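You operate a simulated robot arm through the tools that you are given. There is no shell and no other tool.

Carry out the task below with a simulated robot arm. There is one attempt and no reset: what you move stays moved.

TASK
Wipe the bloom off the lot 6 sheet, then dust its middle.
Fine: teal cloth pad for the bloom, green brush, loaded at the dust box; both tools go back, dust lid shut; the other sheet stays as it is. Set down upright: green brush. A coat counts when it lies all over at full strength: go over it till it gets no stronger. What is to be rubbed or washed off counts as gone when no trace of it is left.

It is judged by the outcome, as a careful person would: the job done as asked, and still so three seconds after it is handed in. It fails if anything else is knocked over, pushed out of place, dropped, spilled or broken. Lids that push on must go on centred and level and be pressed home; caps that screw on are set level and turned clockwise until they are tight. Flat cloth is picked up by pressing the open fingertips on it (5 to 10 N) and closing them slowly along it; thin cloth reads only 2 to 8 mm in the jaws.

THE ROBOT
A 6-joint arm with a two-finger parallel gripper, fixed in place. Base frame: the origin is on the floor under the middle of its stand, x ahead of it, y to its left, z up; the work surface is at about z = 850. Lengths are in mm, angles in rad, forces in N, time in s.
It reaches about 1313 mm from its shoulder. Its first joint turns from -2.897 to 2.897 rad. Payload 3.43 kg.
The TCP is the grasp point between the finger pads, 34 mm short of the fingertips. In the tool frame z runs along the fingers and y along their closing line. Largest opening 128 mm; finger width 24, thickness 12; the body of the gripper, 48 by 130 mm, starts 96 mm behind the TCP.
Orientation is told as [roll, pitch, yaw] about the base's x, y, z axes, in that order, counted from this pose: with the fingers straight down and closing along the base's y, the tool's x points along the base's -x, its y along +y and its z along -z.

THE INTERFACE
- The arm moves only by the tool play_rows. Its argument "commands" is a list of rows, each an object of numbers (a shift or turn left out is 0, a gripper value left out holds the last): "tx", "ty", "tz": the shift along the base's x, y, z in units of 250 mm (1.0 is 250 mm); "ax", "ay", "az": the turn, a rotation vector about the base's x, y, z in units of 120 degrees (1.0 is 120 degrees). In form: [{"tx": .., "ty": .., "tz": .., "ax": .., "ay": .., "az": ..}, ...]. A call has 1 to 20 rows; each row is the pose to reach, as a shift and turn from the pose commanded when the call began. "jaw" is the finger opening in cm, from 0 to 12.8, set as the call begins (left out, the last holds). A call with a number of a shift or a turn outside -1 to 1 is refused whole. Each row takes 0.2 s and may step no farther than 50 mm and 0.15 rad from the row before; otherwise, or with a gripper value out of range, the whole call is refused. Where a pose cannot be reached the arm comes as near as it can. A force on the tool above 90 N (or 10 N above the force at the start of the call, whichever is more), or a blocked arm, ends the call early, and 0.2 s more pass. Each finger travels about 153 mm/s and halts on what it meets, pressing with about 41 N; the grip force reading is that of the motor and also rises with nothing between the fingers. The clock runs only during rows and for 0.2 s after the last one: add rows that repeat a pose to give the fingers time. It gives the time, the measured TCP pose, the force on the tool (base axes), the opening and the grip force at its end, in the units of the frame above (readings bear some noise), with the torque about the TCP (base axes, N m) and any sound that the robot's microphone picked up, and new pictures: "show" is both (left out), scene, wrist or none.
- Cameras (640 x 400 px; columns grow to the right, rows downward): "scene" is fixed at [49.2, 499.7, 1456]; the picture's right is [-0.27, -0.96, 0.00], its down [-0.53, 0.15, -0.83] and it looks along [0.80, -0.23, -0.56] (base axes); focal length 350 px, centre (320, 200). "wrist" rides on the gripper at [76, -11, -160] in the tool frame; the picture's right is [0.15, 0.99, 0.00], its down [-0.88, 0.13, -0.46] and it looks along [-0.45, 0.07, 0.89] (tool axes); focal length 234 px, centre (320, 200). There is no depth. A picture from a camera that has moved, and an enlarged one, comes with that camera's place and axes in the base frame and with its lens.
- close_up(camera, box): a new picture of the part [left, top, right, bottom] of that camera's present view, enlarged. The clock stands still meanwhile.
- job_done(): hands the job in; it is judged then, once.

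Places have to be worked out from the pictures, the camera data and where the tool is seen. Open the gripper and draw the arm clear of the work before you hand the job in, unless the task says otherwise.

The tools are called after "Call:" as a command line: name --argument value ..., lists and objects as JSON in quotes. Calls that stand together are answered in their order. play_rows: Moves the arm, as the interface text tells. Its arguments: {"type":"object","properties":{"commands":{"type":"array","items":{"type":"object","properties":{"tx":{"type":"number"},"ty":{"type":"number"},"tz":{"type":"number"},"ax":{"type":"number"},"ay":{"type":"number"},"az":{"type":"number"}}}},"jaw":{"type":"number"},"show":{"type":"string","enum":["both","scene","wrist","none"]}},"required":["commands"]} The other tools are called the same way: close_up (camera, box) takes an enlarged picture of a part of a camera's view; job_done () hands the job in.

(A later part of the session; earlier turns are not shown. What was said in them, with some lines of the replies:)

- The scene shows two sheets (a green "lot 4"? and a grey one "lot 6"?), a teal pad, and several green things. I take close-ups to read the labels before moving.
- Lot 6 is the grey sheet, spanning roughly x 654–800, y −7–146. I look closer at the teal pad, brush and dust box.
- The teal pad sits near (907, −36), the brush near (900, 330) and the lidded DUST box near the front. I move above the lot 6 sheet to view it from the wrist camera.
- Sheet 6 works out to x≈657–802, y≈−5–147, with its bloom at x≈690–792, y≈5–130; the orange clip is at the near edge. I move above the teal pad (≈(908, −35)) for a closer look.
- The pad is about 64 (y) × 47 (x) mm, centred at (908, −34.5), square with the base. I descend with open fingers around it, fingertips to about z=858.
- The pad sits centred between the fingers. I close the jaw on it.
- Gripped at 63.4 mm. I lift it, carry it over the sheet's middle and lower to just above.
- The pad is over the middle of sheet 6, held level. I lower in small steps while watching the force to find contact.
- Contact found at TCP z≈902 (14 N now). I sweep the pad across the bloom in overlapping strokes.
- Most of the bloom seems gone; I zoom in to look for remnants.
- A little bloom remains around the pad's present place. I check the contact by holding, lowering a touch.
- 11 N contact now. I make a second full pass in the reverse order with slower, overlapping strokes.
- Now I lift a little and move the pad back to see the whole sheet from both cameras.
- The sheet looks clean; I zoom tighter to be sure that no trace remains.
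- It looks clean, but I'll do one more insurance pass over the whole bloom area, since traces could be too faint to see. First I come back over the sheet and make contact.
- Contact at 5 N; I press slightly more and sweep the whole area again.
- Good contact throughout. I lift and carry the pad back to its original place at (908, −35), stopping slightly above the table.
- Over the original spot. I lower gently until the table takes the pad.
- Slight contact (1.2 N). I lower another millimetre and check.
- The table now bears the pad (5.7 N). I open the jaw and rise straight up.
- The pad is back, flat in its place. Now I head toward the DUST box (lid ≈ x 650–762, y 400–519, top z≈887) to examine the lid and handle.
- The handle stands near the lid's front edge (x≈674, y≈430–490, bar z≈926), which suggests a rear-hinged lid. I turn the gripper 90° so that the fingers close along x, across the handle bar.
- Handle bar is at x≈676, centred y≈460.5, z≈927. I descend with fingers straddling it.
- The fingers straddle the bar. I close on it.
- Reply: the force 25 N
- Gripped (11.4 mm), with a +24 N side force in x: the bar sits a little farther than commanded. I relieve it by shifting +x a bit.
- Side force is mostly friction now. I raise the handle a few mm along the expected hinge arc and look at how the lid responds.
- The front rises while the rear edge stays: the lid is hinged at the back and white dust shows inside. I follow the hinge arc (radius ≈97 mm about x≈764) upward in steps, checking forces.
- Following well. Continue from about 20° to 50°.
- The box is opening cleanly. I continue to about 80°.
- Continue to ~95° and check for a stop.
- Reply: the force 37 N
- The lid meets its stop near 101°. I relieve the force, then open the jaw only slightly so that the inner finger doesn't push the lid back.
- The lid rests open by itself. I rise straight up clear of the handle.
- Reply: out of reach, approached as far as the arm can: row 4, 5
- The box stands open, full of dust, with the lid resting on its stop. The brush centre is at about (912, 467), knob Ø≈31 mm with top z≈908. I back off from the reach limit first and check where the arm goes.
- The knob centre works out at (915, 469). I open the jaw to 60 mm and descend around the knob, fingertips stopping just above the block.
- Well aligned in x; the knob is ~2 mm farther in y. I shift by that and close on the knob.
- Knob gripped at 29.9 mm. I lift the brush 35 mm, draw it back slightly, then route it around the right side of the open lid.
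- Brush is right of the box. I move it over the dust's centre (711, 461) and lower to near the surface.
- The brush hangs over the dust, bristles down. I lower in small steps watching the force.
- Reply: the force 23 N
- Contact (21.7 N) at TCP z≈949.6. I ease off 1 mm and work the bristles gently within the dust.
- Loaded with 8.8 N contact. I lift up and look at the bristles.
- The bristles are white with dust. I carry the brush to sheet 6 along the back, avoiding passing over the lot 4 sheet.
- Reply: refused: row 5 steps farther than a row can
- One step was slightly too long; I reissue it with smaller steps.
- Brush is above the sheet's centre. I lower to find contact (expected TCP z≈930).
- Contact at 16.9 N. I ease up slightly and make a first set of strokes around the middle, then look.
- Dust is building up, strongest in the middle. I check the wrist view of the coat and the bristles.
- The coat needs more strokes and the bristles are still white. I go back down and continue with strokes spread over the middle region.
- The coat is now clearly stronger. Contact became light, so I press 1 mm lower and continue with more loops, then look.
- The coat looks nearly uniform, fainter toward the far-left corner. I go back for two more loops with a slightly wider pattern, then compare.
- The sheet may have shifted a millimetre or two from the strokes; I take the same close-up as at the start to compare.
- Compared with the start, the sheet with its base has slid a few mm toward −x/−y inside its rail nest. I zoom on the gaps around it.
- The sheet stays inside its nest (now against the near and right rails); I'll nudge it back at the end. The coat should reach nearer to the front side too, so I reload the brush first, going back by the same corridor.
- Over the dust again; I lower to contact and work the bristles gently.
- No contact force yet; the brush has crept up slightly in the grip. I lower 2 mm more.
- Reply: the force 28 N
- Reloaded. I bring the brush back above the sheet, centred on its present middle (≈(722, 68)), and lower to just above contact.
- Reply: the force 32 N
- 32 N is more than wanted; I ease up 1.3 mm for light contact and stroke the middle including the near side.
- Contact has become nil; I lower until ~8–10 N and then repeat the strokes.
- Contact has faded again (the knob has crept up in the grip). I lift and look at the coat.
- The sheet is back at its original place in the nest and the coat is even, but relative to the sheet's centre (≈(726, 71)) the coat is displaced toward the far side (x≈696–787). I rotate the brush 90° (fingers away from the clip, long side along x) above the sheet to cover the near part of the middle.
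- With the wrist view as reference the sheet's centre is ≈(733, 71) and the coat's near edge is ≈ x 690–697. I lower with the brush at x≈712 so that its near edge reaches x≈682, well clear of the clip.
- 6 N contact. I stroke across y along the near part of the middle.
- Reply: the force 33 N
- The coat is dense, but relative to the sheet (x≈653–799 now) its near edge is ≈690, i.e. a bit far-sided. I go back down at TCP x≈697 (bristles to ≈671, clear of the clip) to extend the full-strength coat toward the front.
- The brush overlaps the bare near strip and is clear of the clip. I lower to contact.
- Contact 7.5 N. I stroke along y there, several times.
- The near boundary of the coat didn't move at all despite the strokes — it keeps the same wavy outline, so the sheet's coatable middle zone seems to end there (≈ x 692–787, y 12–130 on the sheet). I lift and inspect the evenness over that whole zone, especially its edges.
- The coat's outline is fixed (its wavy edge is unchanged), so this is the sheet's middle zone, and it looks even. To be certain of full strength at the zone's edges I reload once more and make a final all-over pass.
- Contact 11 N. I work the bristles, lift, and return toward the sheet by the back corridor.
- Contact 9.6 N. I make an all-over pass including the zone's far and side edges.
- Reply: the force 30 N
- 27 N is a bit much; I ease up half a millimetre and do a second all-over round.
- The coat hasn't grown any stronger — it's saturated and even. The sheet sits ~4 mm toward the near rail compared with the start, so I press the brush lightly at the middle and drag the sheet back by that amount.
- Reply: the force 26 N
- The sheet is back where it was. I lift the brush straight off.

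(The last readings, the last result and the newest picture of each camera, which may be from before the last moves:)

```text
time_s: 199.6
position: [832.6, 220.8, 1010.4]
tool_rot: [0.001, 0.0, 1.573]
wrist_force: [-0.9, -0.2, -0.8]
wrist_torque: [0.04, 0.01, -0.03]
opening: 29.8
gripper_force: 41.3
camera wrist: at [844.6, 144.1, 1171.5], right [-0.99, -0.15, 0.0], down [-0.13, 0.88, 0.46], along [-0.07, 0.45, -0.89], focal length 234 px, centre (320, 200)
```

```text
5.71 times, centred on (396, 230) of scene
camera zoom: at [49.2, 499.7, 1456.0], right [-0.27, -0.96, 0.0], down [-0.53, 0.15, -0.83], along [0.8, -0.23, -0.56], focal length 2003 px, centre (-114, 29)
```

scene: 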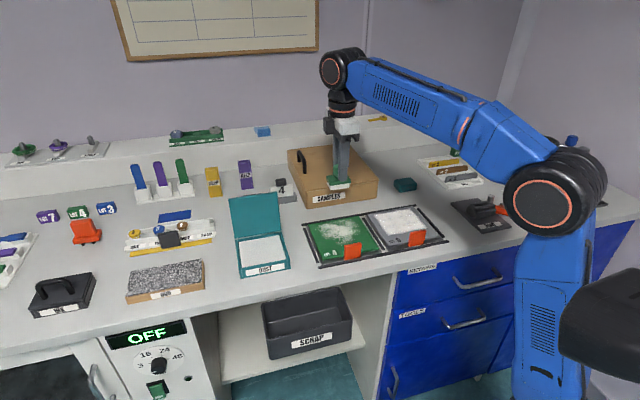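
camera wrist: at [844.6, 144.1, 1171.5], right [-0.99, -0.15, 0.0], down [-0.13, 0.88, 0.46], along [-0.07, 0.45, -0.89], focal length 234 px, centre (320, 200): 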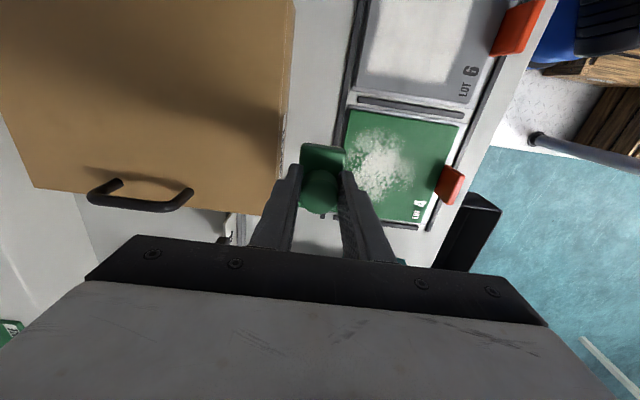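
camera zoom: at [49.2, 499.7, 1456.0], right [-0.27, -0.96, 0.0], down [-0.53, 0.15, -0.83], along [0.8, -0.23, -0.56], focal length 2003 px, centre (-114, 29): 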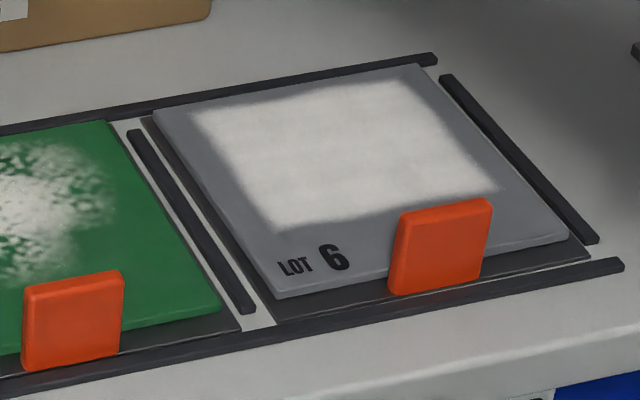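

The sheet is in place with an even coat. I bring the brush back around the lid's right side to its home spot.

Call:
play_rows --commands '[{"tx": 0.01, "ty": 0.16}, {"tx": 0.02, "ty": 0.33}, {"tx": 0.1, "ty": 0.49, "tz": -0.06}, {"tx": 0.15, "ty": 0.64, "tz": -0.12}, {"tx": 0.19, "ty": 0.8, "tz": -0.17}, {"tx": 0.21, "ty": 0.95, "tz": -0.2}, {"tx": 0.26, "ty": 1.0, "tz": -0.21}, {"tx": 0.26, "ty": 1.0, "tz": -0.21}]'

```text
time_s: 201.4
position: [899.9, 468.5, 958.1]
tool_rot: [0.002, 0.0, 1.571]
wrist_force: [0.4, -0.7, -1.6]
wrist_torque: [0.02, -0.01, -0.02]
opening: 29.9
gripper_force: 41.0
camera wrist: at [911.0, 392.9, 1117.6], right [-0.99, -0.15, 0.0], down [-0.13, 0.88, 0.46], along [-0.07, 0.45, -0.89], focal length 234 px, centre (320, 200)
```

scene: 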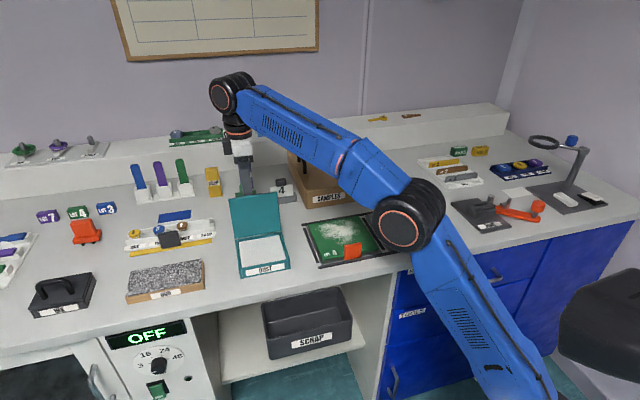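
wrist: 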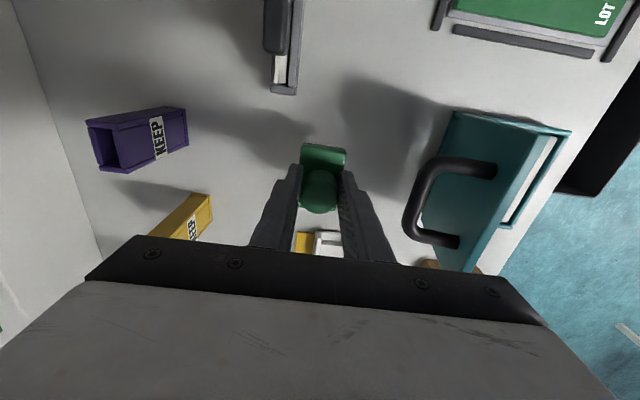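

Now to the exact home position and down to just above the table.

Call:
play_rows --commands '[{"tx": 0.056, "ty": 0.01}, {"tx": 0.056, "ty": 0.01, "tz": -0.06}, {"tx": 0.056, "ty": 0.01, "tz": -0.12}, {"tx": 0.056, "ty": 0.01, "tz": -0.155}, {"tx": 0.056, "ty": 0.01, "tz": -0.163}, {"tx": 0.056, "ty": 0.01, "tz": -0.163}]'

Call:
close_up --camera "wrist" --box '[240, 110, 400, 230]'

```text
time_s: 202.8
position: [913.2, 469.8, 917.6]
tool_rot: [0.0, -0.001, 1.569]
wrist_force: [0.4, 0.3, -1.1]
wrist_torque: [-0.01, -0.02, -0.04]
opening: 29.6
gripper_force: 41.1
camera wrist: at [924.8, 394.7, 1077.1], right [-0.99, -0.15, 0.0], down [-0.13, 0.88, 0.46], along [-0.07, 0.45, -0.89], focal length 234 px, centre (320, 200)
```

scene: 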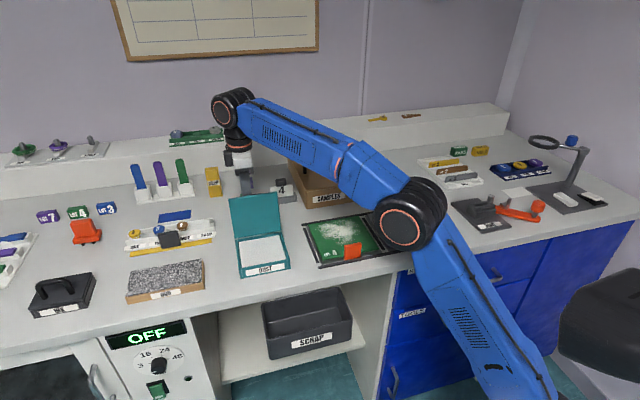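
wrist: 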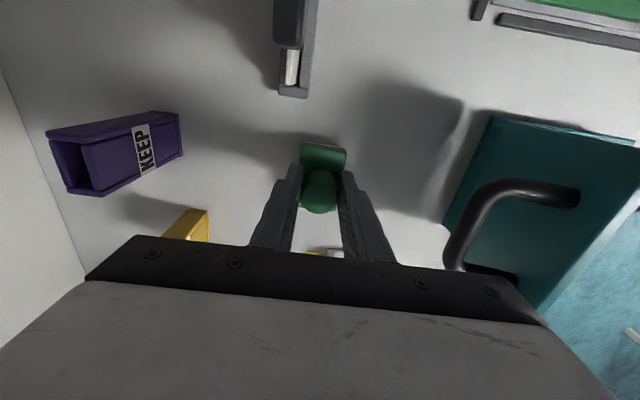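

```text
3.33 times, centred on (320, 170) of wrist
camera zoom: at [924.8, 394.7, 1077.1], right [-0.99, -0.15, 0.0], down [-0.13, 0.88, 0.46], along [-0.07, 0.45, -0.89], focal length 781 px, centre (320, 300)
```

zoom: 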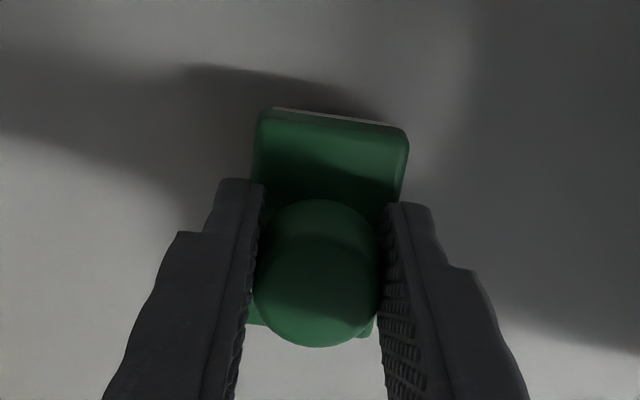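

Looks aligned. I lower gently until the table takes the brush.

Call:
play_rows --commands '[{"tz": -0.006}, {"tz": -0.012}, {"tz": -0.016}, {"tz": -0.016}]' --show "none"

```text
time_s: 203.8
position: [913.9, 470.5, 912.7]
tool_rot: [0.003, 0.0, 1.571]
wrist_force: [-0.4, 0.2, -0.2]
wrist_torque: [0.02, -0.02, 0.0]
opening: 29.7
gripper_force: 41.0
```

Call:
play_rows --commands '[{"tz": -0.005}, {"tz": -0.008}, {"tz": -0.008}]' --show "none"

```text
time_s: 204.6
position: [914.8, 471.3, 912.6]
tool_rot: [-0.001, 0.0, 1.571]
wrist_force: [0.8, 3.6, 12.3]
wrist_torque: [0.19, -0.05, 0.01]
opening: 29.7
gripper_force: 41.4
```

The brush stands on the table (12 N). I open the jaw and rise a little, then check.

Call:
play_rows --commands '[{"tz": 0.001}, {"tz": 0.001}, {"tz": 0.001}, {"tz": 0.04}, {"tz": 0.1}, {"tz": 0.16}, {"tz": 0.18}]' --jaw 6.5

Call:
close_up --camera "wrist" --box '[240, 90, 400, 210]'

```text
time_s: 206.2
position: [915.4, 469.7, 956.9]
tool_rot: [0.001, 0.002, 1.57]
wrist_force: [0.0, -0.9, 0.4]
wrist_torque: [-0.01, -0.03, 0.02]
opening: 64.9
gripper_force: 0.0
camera wrist: at [925.9, 394.3, 1116.9], right [-0.99, -0.15, 0.0], down [-0.13, 0.88, 0.46], along [-0.07, 0.45, -0.89], focal length 234 px, centre (320, 200)
```

scene: 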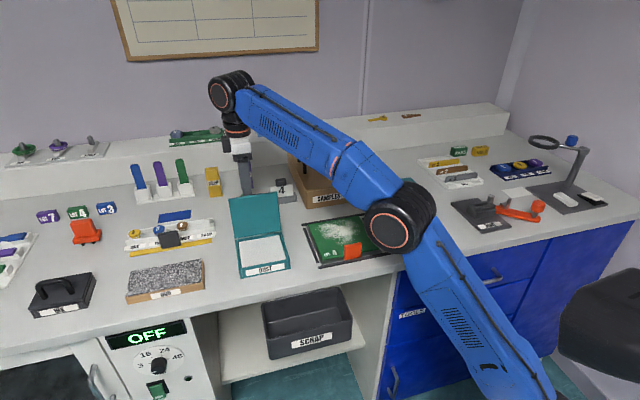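
wrist: 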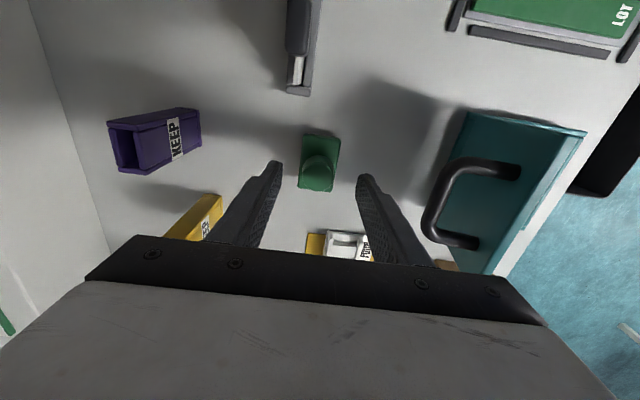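

```text
3.33 times, centred on (320, 150) of wrist
camera zoom: at [925.9, 394.3, 1116.9], right [-0.99, -0.15, 0.0], down [-0.13, 0.88, 0.46], along [-0.07, 0.45, -0.89], focal length 781 px, centre (320, 367)
```

zoom: 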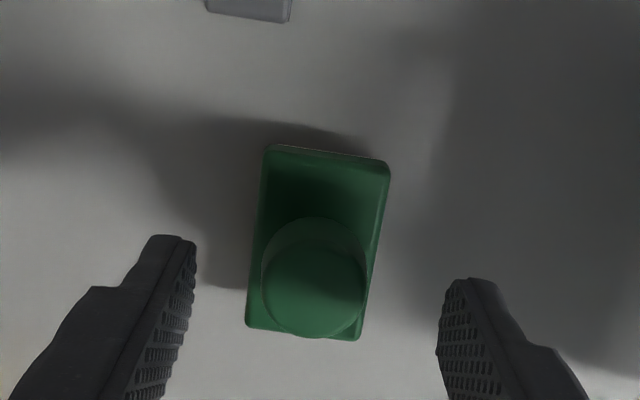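

The brush stands upright at home. Now I close the jaw to 24 mm, back up and over to above the lid handle (bar ≈ (826, 460, 957)).

Call:
play_rows --commands '[{"tx": -0.01, "tz": 0.01}, {"tx": -0.07, "ty": -0.01, "tz": 0.05}, {"tx": -0.14, "ty": -0.02, "tz": 0.12}, {"tx": -0.22, "ty": -0.03, "tz": 0.21}, {"tx": -0.3, "ty": -0.04, "tz": 0.28}, {"tx": -0.351, "ty": -0.04, "tz": 0.3}, {"tx": -0.351, "ty": -0.04, "tz": 0.3}]' --jaw 2.6

Call:
close_up --camera "wrist" --box '[220, 90, 420, 230]'

Call:
close_up --camera "scene" --box '[200, 130, 312, 220]'

```text
time_s: 207.8
position: [826.0, 459.3, 1030.7]
tool_rot: [0.003, -0.001, 1.572]
wrist_force: [0.7, 0.3, -0.2]
wrist_torque: [-0.01, 0.03, 0.02]
opening: 26.3
gripper_force: 0.0
camera wrist: at [837.6, 384.3, 1191.7], right [-0.99, -0.15, 0.0], down [-0.13, 0.88, 0.46], along [-0.07, 0.45, -0.89], focal length 234 px, centre (320, 200)
```

scene: 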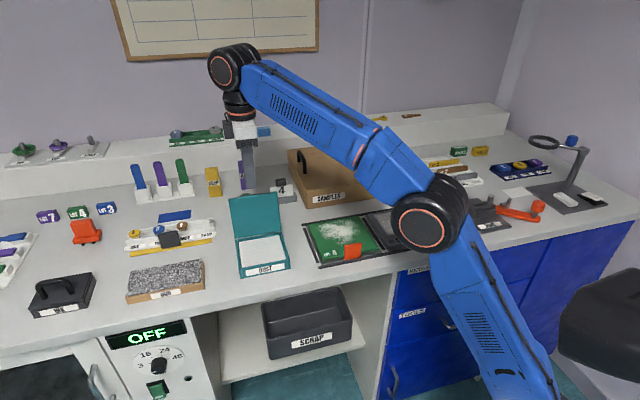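
wrist: 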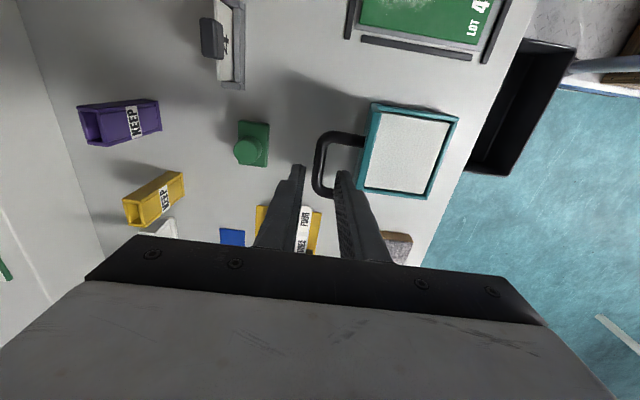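

```text
2.86 times, centred on (320, 160) of wrist
camera zoom: at [837.6, 384.3, 1191.7], right [-0.99, -0.15, 0.0], down [-0.13, 0.88, 0.46], along [-0.07, 0.45, -0.89], focal length 669 px, centre (320, 314)
```

zoom: 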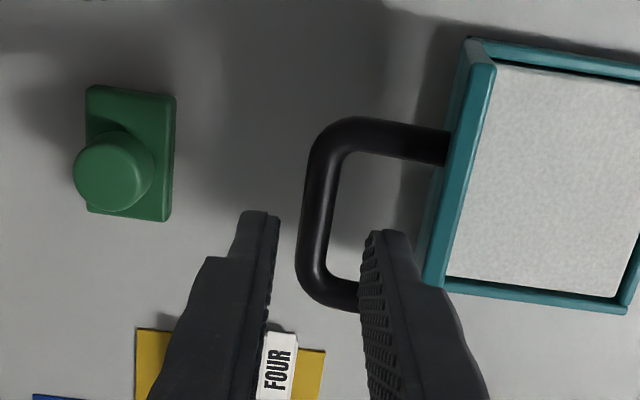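

```text
4.44 times, centred on (256, 175) of scene
camera zoom: at [49.2, 499.7, 1456.0], right [-0.27, -0.96, 0.0], down [-0.53, 0.15, -0.83], along [0.8, -0.23, -0.56], focal length 1558 px, centre (604, 311)
```

zoom: 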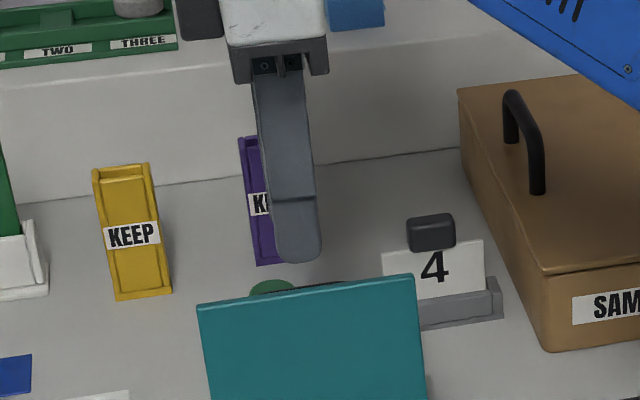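

The bar is right beneath the fingers (x≈826). I descend to straddle it.

Call:
play_rows --commands '[{"tz": -0.1}, {"tz": -0.18}, {"tz": -0.24}, {"tz": -0.264}, {"tz": -0.264}]' --show "wrist"

```text
time_s: 209.0
position: [826.1, 461.1, 965.0]
tool_rot: [0.002, 0.001, 1.572]
wrist_force: [-0.4, -0.4, 0.3]
wrist_torque: [0.02, 0.01, -0.02]
opening: 25.7
gripper_force: 0.1
camera wrist: at [838.0, 384.6, 1125.0], right [-0.99, -0.15, 0.0], down [-0.13, 0.88, 0.46], along [-0.07, 0.45, -0.89], focal length 234 px, centre (320, 200)
```

wrist: 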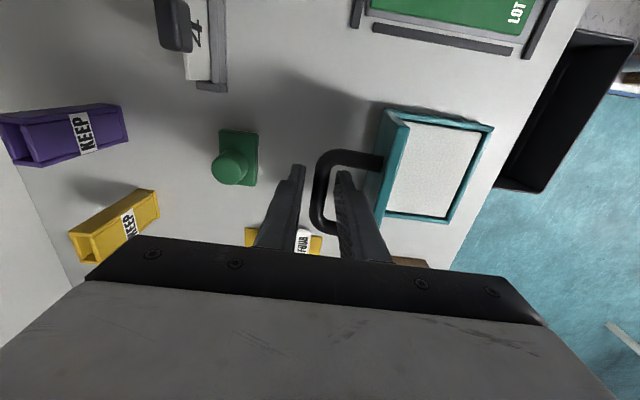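

The fingers straddle the bar. I close on it.

Call:
play_rows --commands '[{"tz": 0}, {"tz": 0}, {"tz": 0}]' --jaw 0.3 --show "none"

```text
time_s: 209.8
position: [827.1, 460.4, 964.2]
tool_rot: [0.001, -0.001, 1.571]
wrist_force: [-6.1, -1.4, -3.4]
wrist_torque: [0.01, 0.06, -1.07]
opening: 12.0
gripper_force: 45.1
```

Gripped. I bring the lid back along the arc, first to about 60°.

Call:
play_rows --commands '[{"tx": -0.0378, "tz": 0.0274}, {"tx": -0.067, "tz": 0.0444}, {"tx": -0.0978, "tz": 0.0588}, {"tx": -0.1294, "tz": 0.0704}, {"tx": -0.1622, "tz": 0.0792}, {"tx": -0.1956, "tz": 0.0852}, {"tx": -0.2294, "tz": 0.0882}, {"tx": -0.2632, "tz": 0.0882}, {"tx": -0.2632, "tz": 0.0882}]'

```text
time_s: 211.8
position: [760.0, 460.0, 987.4]
tool_rot: [0.003, 0.001, 1.571]
wrist_force: [-0.1, 3.9, -0.9]
wrist_torque: [0.49, -0.03, -1.09]
opening: 11.8
gripper_force: 45.2
camera wrist: at [771.1, 385.1, 1146.9], right [-0.99, -0.15, 0.0], down [-0.13, 0.88, 0.46], along [-0.07, 0.45, -0.89], focal length 234 px, centre (320, 200)
```

scene: 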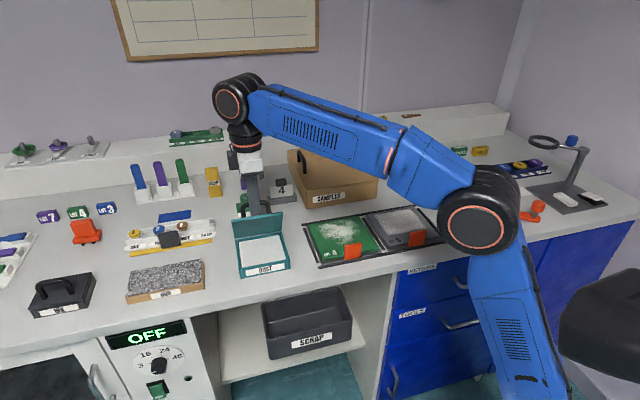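
wrist: 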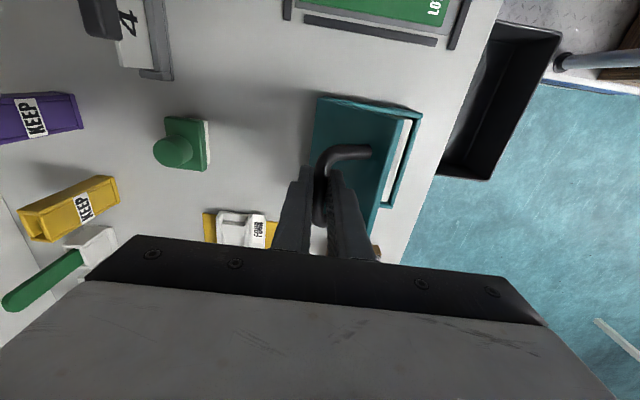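

Continuing down from 60° to about 10°.

Call:
play_rows --commands '[{"tx": -0.0338, "tz": -0.0028}, {"tx": -0.067, "tz": -0.0087}, {"tx": -0.0998, "tz": -0.0174}, {"tx": -0.1318, "tz": -0.029}, {"tx": -0.1624, "tz": -0.0432}, {"tx": -0.1918, "tz": -0.0601}, {"tx": -0.2196, "tz": -0.0794}, {"tx": -0.2456, "tz": -0.1012}, {"tx": -0.2696, "tz": -0.1252}, {"tx": -0.2914, "tz": -0.151}, {"tx": -0.2914, "tz": -0.151}]'

```text
time_s: 214.2
position: [688.2, 460.2, 949.9]
tool_rot: [0.003, -0.001, 1.571]
wrist_force: [-1.1, 3.9, -0.6]
wrist_torque: [0.43, -0.01, -0.24]
opening: 11.4
gripper_force: 45.1
camera wrist: at [698.7, 384.6, 1109.3], right [-0.99, -0.15, 0.0], down [-0.13, 0.88, 0.46], along [-0.07, 0.45, -0.89], focal length 234 px, centre (320, 200)
```

scene: 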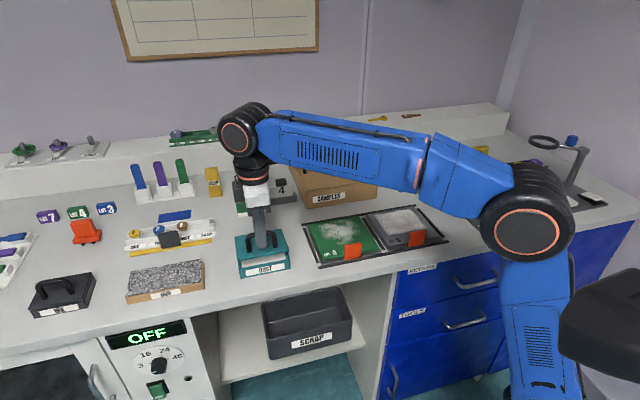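
wrist: 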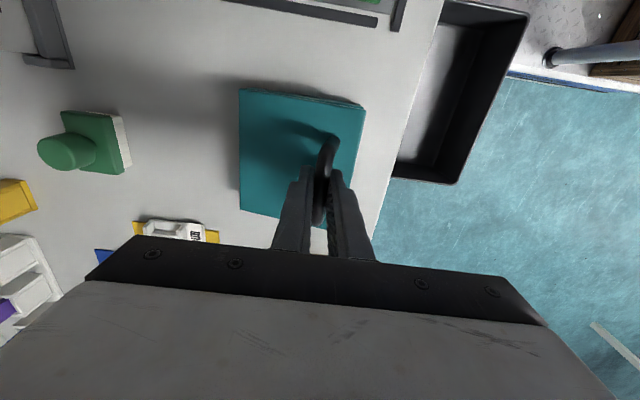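

Last bit: down to fully shut.

Call:
play_rows --commands '[{"tx": -0.012, "tz": -0.0164}, {"tx": -0.023, "tz": -0.0334}, {"tx": -0.03, "tz": -0.0452}, {"tx": -0.0364, "tz": -0.057}, {"tx": -0.0364, "tz": -0.057}]' --show "scene"

Call:
close_up --camera "scene" --box '[218, 220, 306, 275]'

```text
time_s: 215.4
position: [679.3, 459.1, 936.4]
tool_rot: [0.0, -0.001, 1.57]
wrist_force: [-1.3, -1.3, -0.2]
wrist_torque: [0.38, 0.0, 0.0]
opening: 11.3
gripper_force: 45.1
```

scene: 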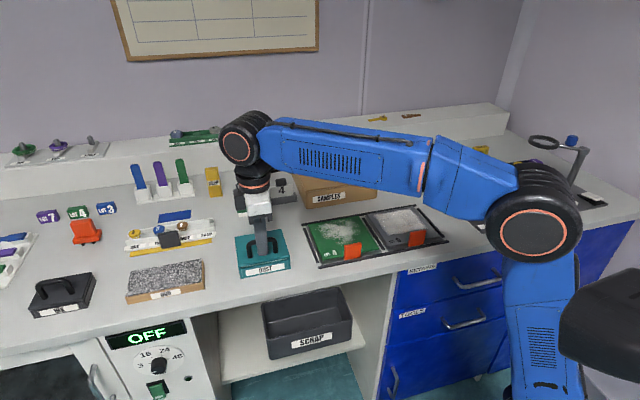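

```text
7.27 times, centred on (262, 248) of scene
camera zoom: at [49.2, 499.7, 1456.0], right [-0.27, -0.96, 0.0], down [-0.53, 0.15, -0.83], along [0.8, -0.23, -0.56], focal length 2549 px, centre (742, -146)
```

zoom: 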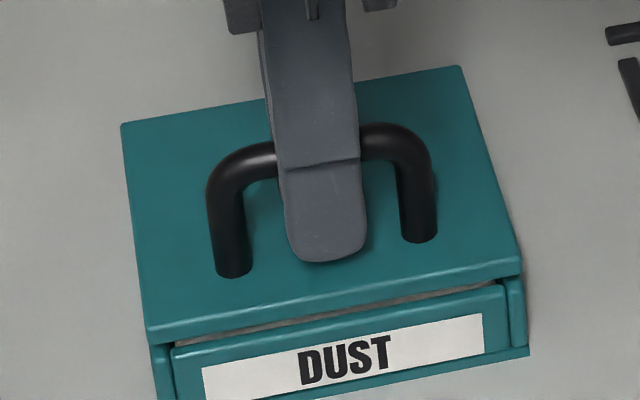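

There's still a slight gap at the front. I press down further in small steps until it seats.

Call:
play_rows --commands '[{"tx": -0.002, "tz": -0.004}, {"tx": -0.004, "tz": -0.008}, {"tx": -0.004, "tz": -0.008}]' --show "none"

Call:
close_up --camera "scene" --box '[218, 220, 306, 275]'

```text
time_s: 216.2
position: [678.0, 459.6, 932.8]
tool_rot: [0.002, 0.001, 1.57]
wrist_force: [-4.5, 0.3, 0.9]
wrist_torque: [0.15, -0.01, 0.0]
opening: 11.4
gripper_force: 45.4
```

```text
7.27 times, centred on (262, 248) of scene
camera zoom: at [49.2, 499.7, 1456.0], right [-0.27, -0.96, 0.0], down [-0.53, 0.15, -0.83], along [0.8, -0.23, -0.56], focal length 2549 px, centre (742, -146)
```

zoom: 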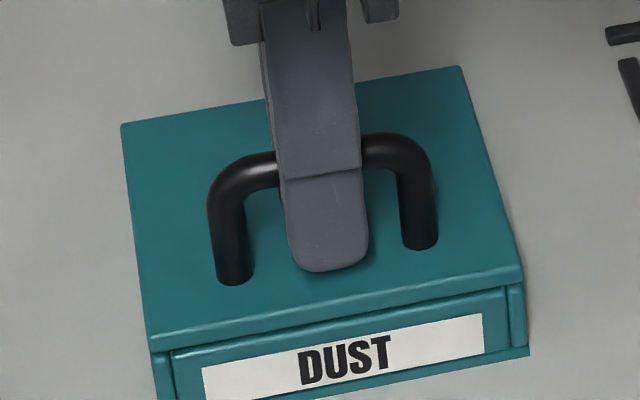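

Nearly closed. I press a bit more to feel it bottom out.

Call:
play_rows --commands '[{"tz": -0.004}, {"tz": -0.008}, {"tz": -0.008}]' --show "none"

```text
time_s: 217.0
position: [675.9, 459.4, 932.6]
tool_rot: [-0.001, -0.002, 1.571]
wrist_force: [-8.6, 4.6, 21.7]
wrist_torque: [-0.39, -0.01, 0.04]
opening: 11.4
gripper_force: 45.0
```

It bottoms out (21.7 N): the lid is shut. I open the jaw and rise clear.

Call:
play_rows --commands '[{"tz": 0.004}, {"tz": 0.004}, {"tz": 0.004}]' --jaw 4.5 --show "none"

Call:
play_rows --commands '[{"tz": 0.08}, {"tz": 0.2}, {"tz": 0.38}, {"tz": 0.56}, {"tz": 0.64}, {"tz": 0.64}]'

Call:
close_up --camera "scene" --box '[218, 220, 306, 275]'

Call:
close_up --camera "scene" --box '[220, 175, 284, 215]'

```text
time_s: 217.8
position: [679.0, 460.7, 931.9]
tool_rot: [0.002, 0.0, 1.572]
wrist_force: [-0.1, 0.3, -0.1]
wrist_torque: [-0.03, 0.0, 0.01]
opening: 45.4
gripper_force: 0.0
```

```text
time_s: 219.2
position: [678.2, 459.8, 1091.7]
tool_rot: [0.003, -0.001, 1.57]
wrist_force: [1.0, -0.5, -0.3]
wrist_torque: [0.0, 0.03, 0.03]
opening: 45.3
gripper_force: 0.0
camera wrist: at [688.4, 385.0, 1252.8], right [-0.99, -0.15, 0.0], down [-0.13, 0.88, 0.46], along [-0.07, 0.45, -0.89], focal length 234 px, centre (320, 200)
```

scene: 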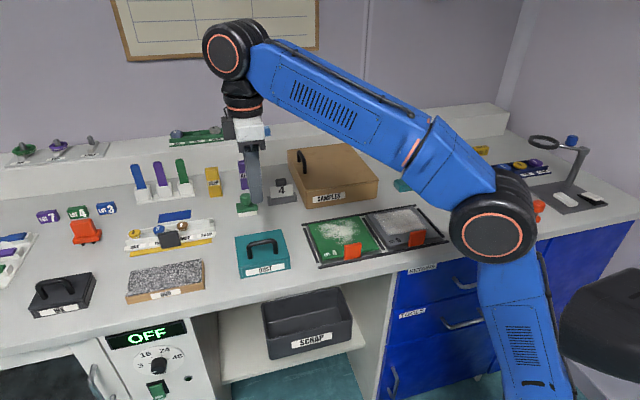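
wrist: 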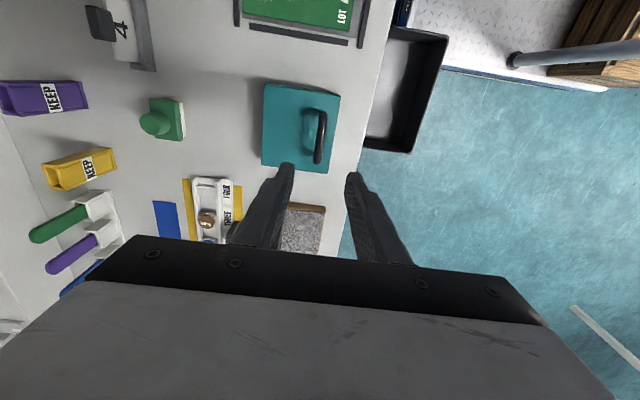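

```text
7.27 times, centred on (262, 248) of scene
camera zoom: at [49.2, 499.7, 1456.0], right [-0.27, -0.96, 0.0], down [-0.53, 0.15, -0.83], along [0.8, -0.23, -0.56], focal length 2549 px, centre (742, -146)
```

zoom: 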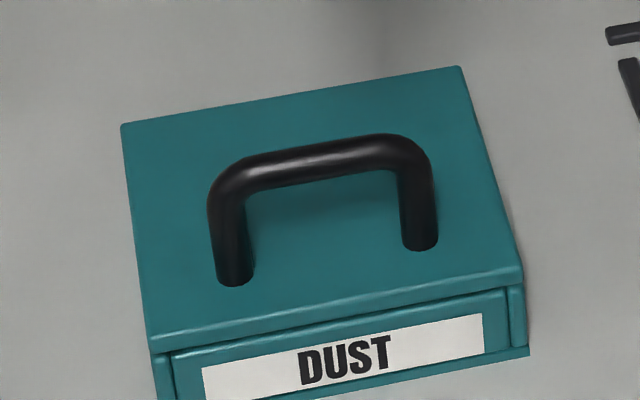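

```text
10.00 times, centred on (252, 195) of scene
camera zoom: at [49.2, 499.7, 1456.0], right [-0.27, -0.96, 0.0], down [-0.53, 0.15, -0.83], along [0.8, -0.23, -0.56], focal length 3505 px, centre (1000, 250)
```

zoom: 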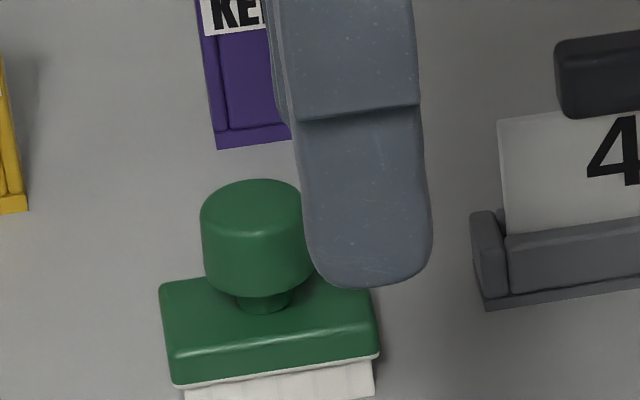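

The lid is shut flush and the brush stands upright. I draw the arm back and up, clear of the work, to check everything.

Call:
play_rows --commands '[{"tx": -0.06, "ty": -0.08, "tz": 0.04, "az": -0.068}, {"tx": -0.12, "ty": -0.17, "tz": 0.08, "az": -0.136}, {"tx": -0.18, "ty": -0.26, "tz": 0.1, "az": -0.204}, {"tx": -0.24, "ty": -0.35, "tz": 0.1, "az": -0.272}, {"tx": -0.32, "ty": -0.44, "tz": 0.1, "az": -0.34}, {"tx": -0.38, "ty": -0.5, "tz": 0.1, "az": -0.408}, {"tx": -0.42, "ty": -0.5, "tz": 0.1, "az": -0.476}, {"tx": -0.46, "ty": -0.5, "tz": 0.1, "az": -0.544}, {"tx": -0.5, "ty": -0.5, "tz": 0.1, "az": -0.612}, {"tx": -0.54, "ty": -0.5, "tz": 0.1, "az": -0.68}, {"tx": -0.58, "ty": -0.5, "tz": 0.1, "az": -0.75}, {"tx": -0.58, "ty": -0.5, "tz": 0.1, "az": -0.75}]' --jaw 8

Call:
close_up --camera "scene" --box '[380, 165, 444, 205]'

Call:
close_up --camera "scene" --box '[220, 175, 284, 215]'

Call:
close_up --camera "scene" --box '[290, 190, 450, 290]'

Call:
close_up --camera "scene" --box '[364, 204, 436, 249]'

```text
time_s: 221.8
position: [533.1, 334.8, 1115.2]
tool_rot: [0.001, 0.001, -0.001]
wrist_force: [0.2, -0.4, 0.0]
wrist_torque: [-0.01, -0.03, 0.01]
opening: 80.0
gripper_force: 0.1
camera wrist: at [456.8, 324.4, 1276.8], right [-0.14, 0.99, 0.0], down [0.88, 0.13, 0.46], along [0.45, 0.07, -0.89], focal length 234 px, centre (320, 200)
```

scene: 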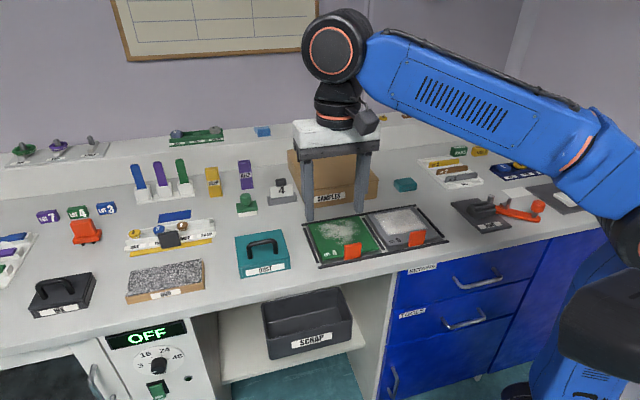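
wrist: 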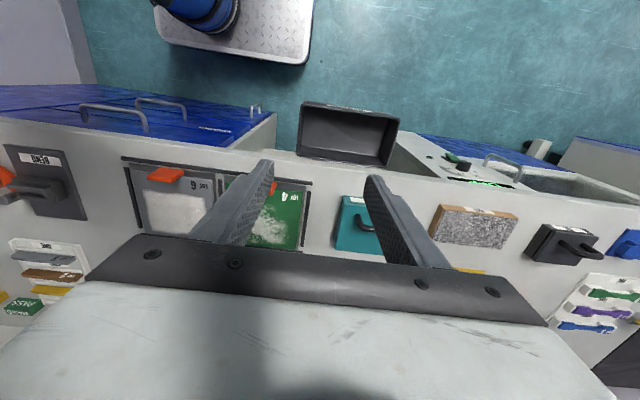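

```text
10.00 times, centred on (412, 185) of scene
camera zoom: at [49.2, 499.7, 1456.0], right [-0.27, -0.96, 0.0], down [-0.53, 0.15, -0.83], along [0.8, -0.23, -0.56], focal length 3505 px, centre (-600, 350)
```

zoom: 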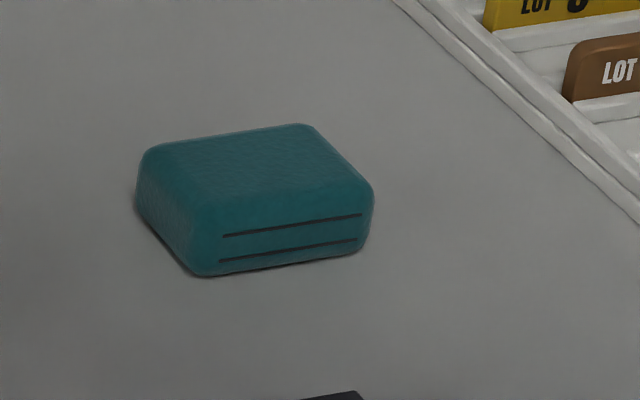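

```text
10.00 times, centred on (252, 195) of scene
camera zoom: at [49.2, 499.7, 1456.0], right [-0.27, -0.96, 0.0], down [-0.53, 0.15, -0.83], along [0.8, -0.23, -0.56], focal length 3505 px, centre (1000, 250)
```

zoom: 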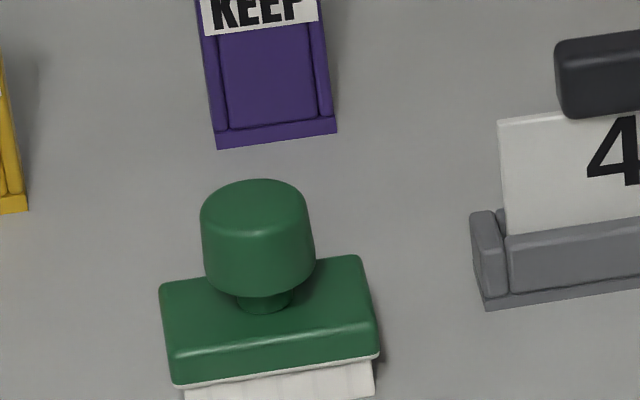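

```text
4.00 times, centred on (370, 240) of scene
camera zoom: at [49.2, 499.7, 1456.0], right [-0.27, -0.96, 0.0], down [-0.53, 0.15, -0.83], along [0.8, -0.23, -0.56], focal length 1402 px, centre (120, 40)
```

zoom: 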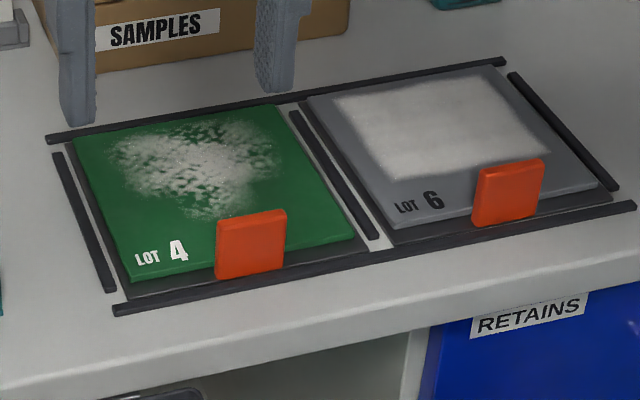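

```text
8.89 times, centred on (400, 226) of scene
camera zoom: at [49.2, 499.7, 1456.0], right [-0.27, -0.96, 0.0], down [-0.53, 0.15, -0.83], along [0.8, -0.23, -0.56], focal length 3115 px, centre (-391, -36)
```

zoom: 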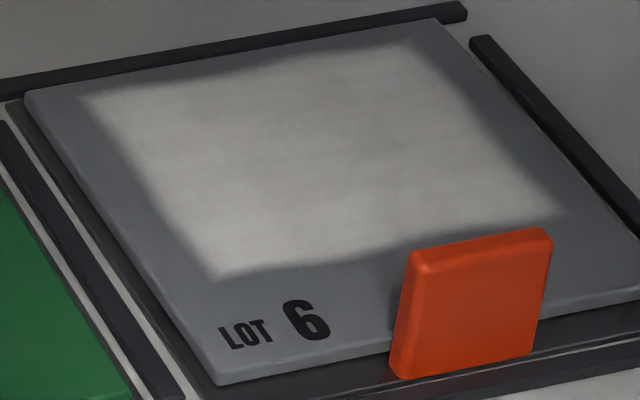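

Everything checks out: the lot 6 sheet is wiped and carries an even coat, and lot 4 is untouched. The pad is back, the brush stands upright about 5 mm from where it started, the dust lid is shut flush, the jaw is open and the arm is clear. I hand the job in.

Call:
job_done

```text
The job is handed in.
```

I wiped the bloom off the lot 6 sheet and dusted its middle, then handed the job in. No result has come back yet.

- **Bloom:** three passes with the teal pad. No trace showed in close-ups after the second pass, and the third was for safety.
- **Dust:** I loaded the green brush three times at the dust box and went over the middle until it got no stronger. Dust never took on the strip near the lot label and clip, even where I brushed. The coat therefore covers an area about 95 by 118 mm, set towards the far side of the sheet.
- **Sheet position:** brushing made the lot 6 sheet slide a few mm within its rails. I dragged it back, and it looks to be where it started.
- **Tools:** the pad is back in its place. The brush stands upright at its spot, about 5 mm to the left of where it began.
- **Dust lid:** shut and pressed down until it seated.
- **Lot 4 sheet:** never touched, and it looks unchanged in the pictures.
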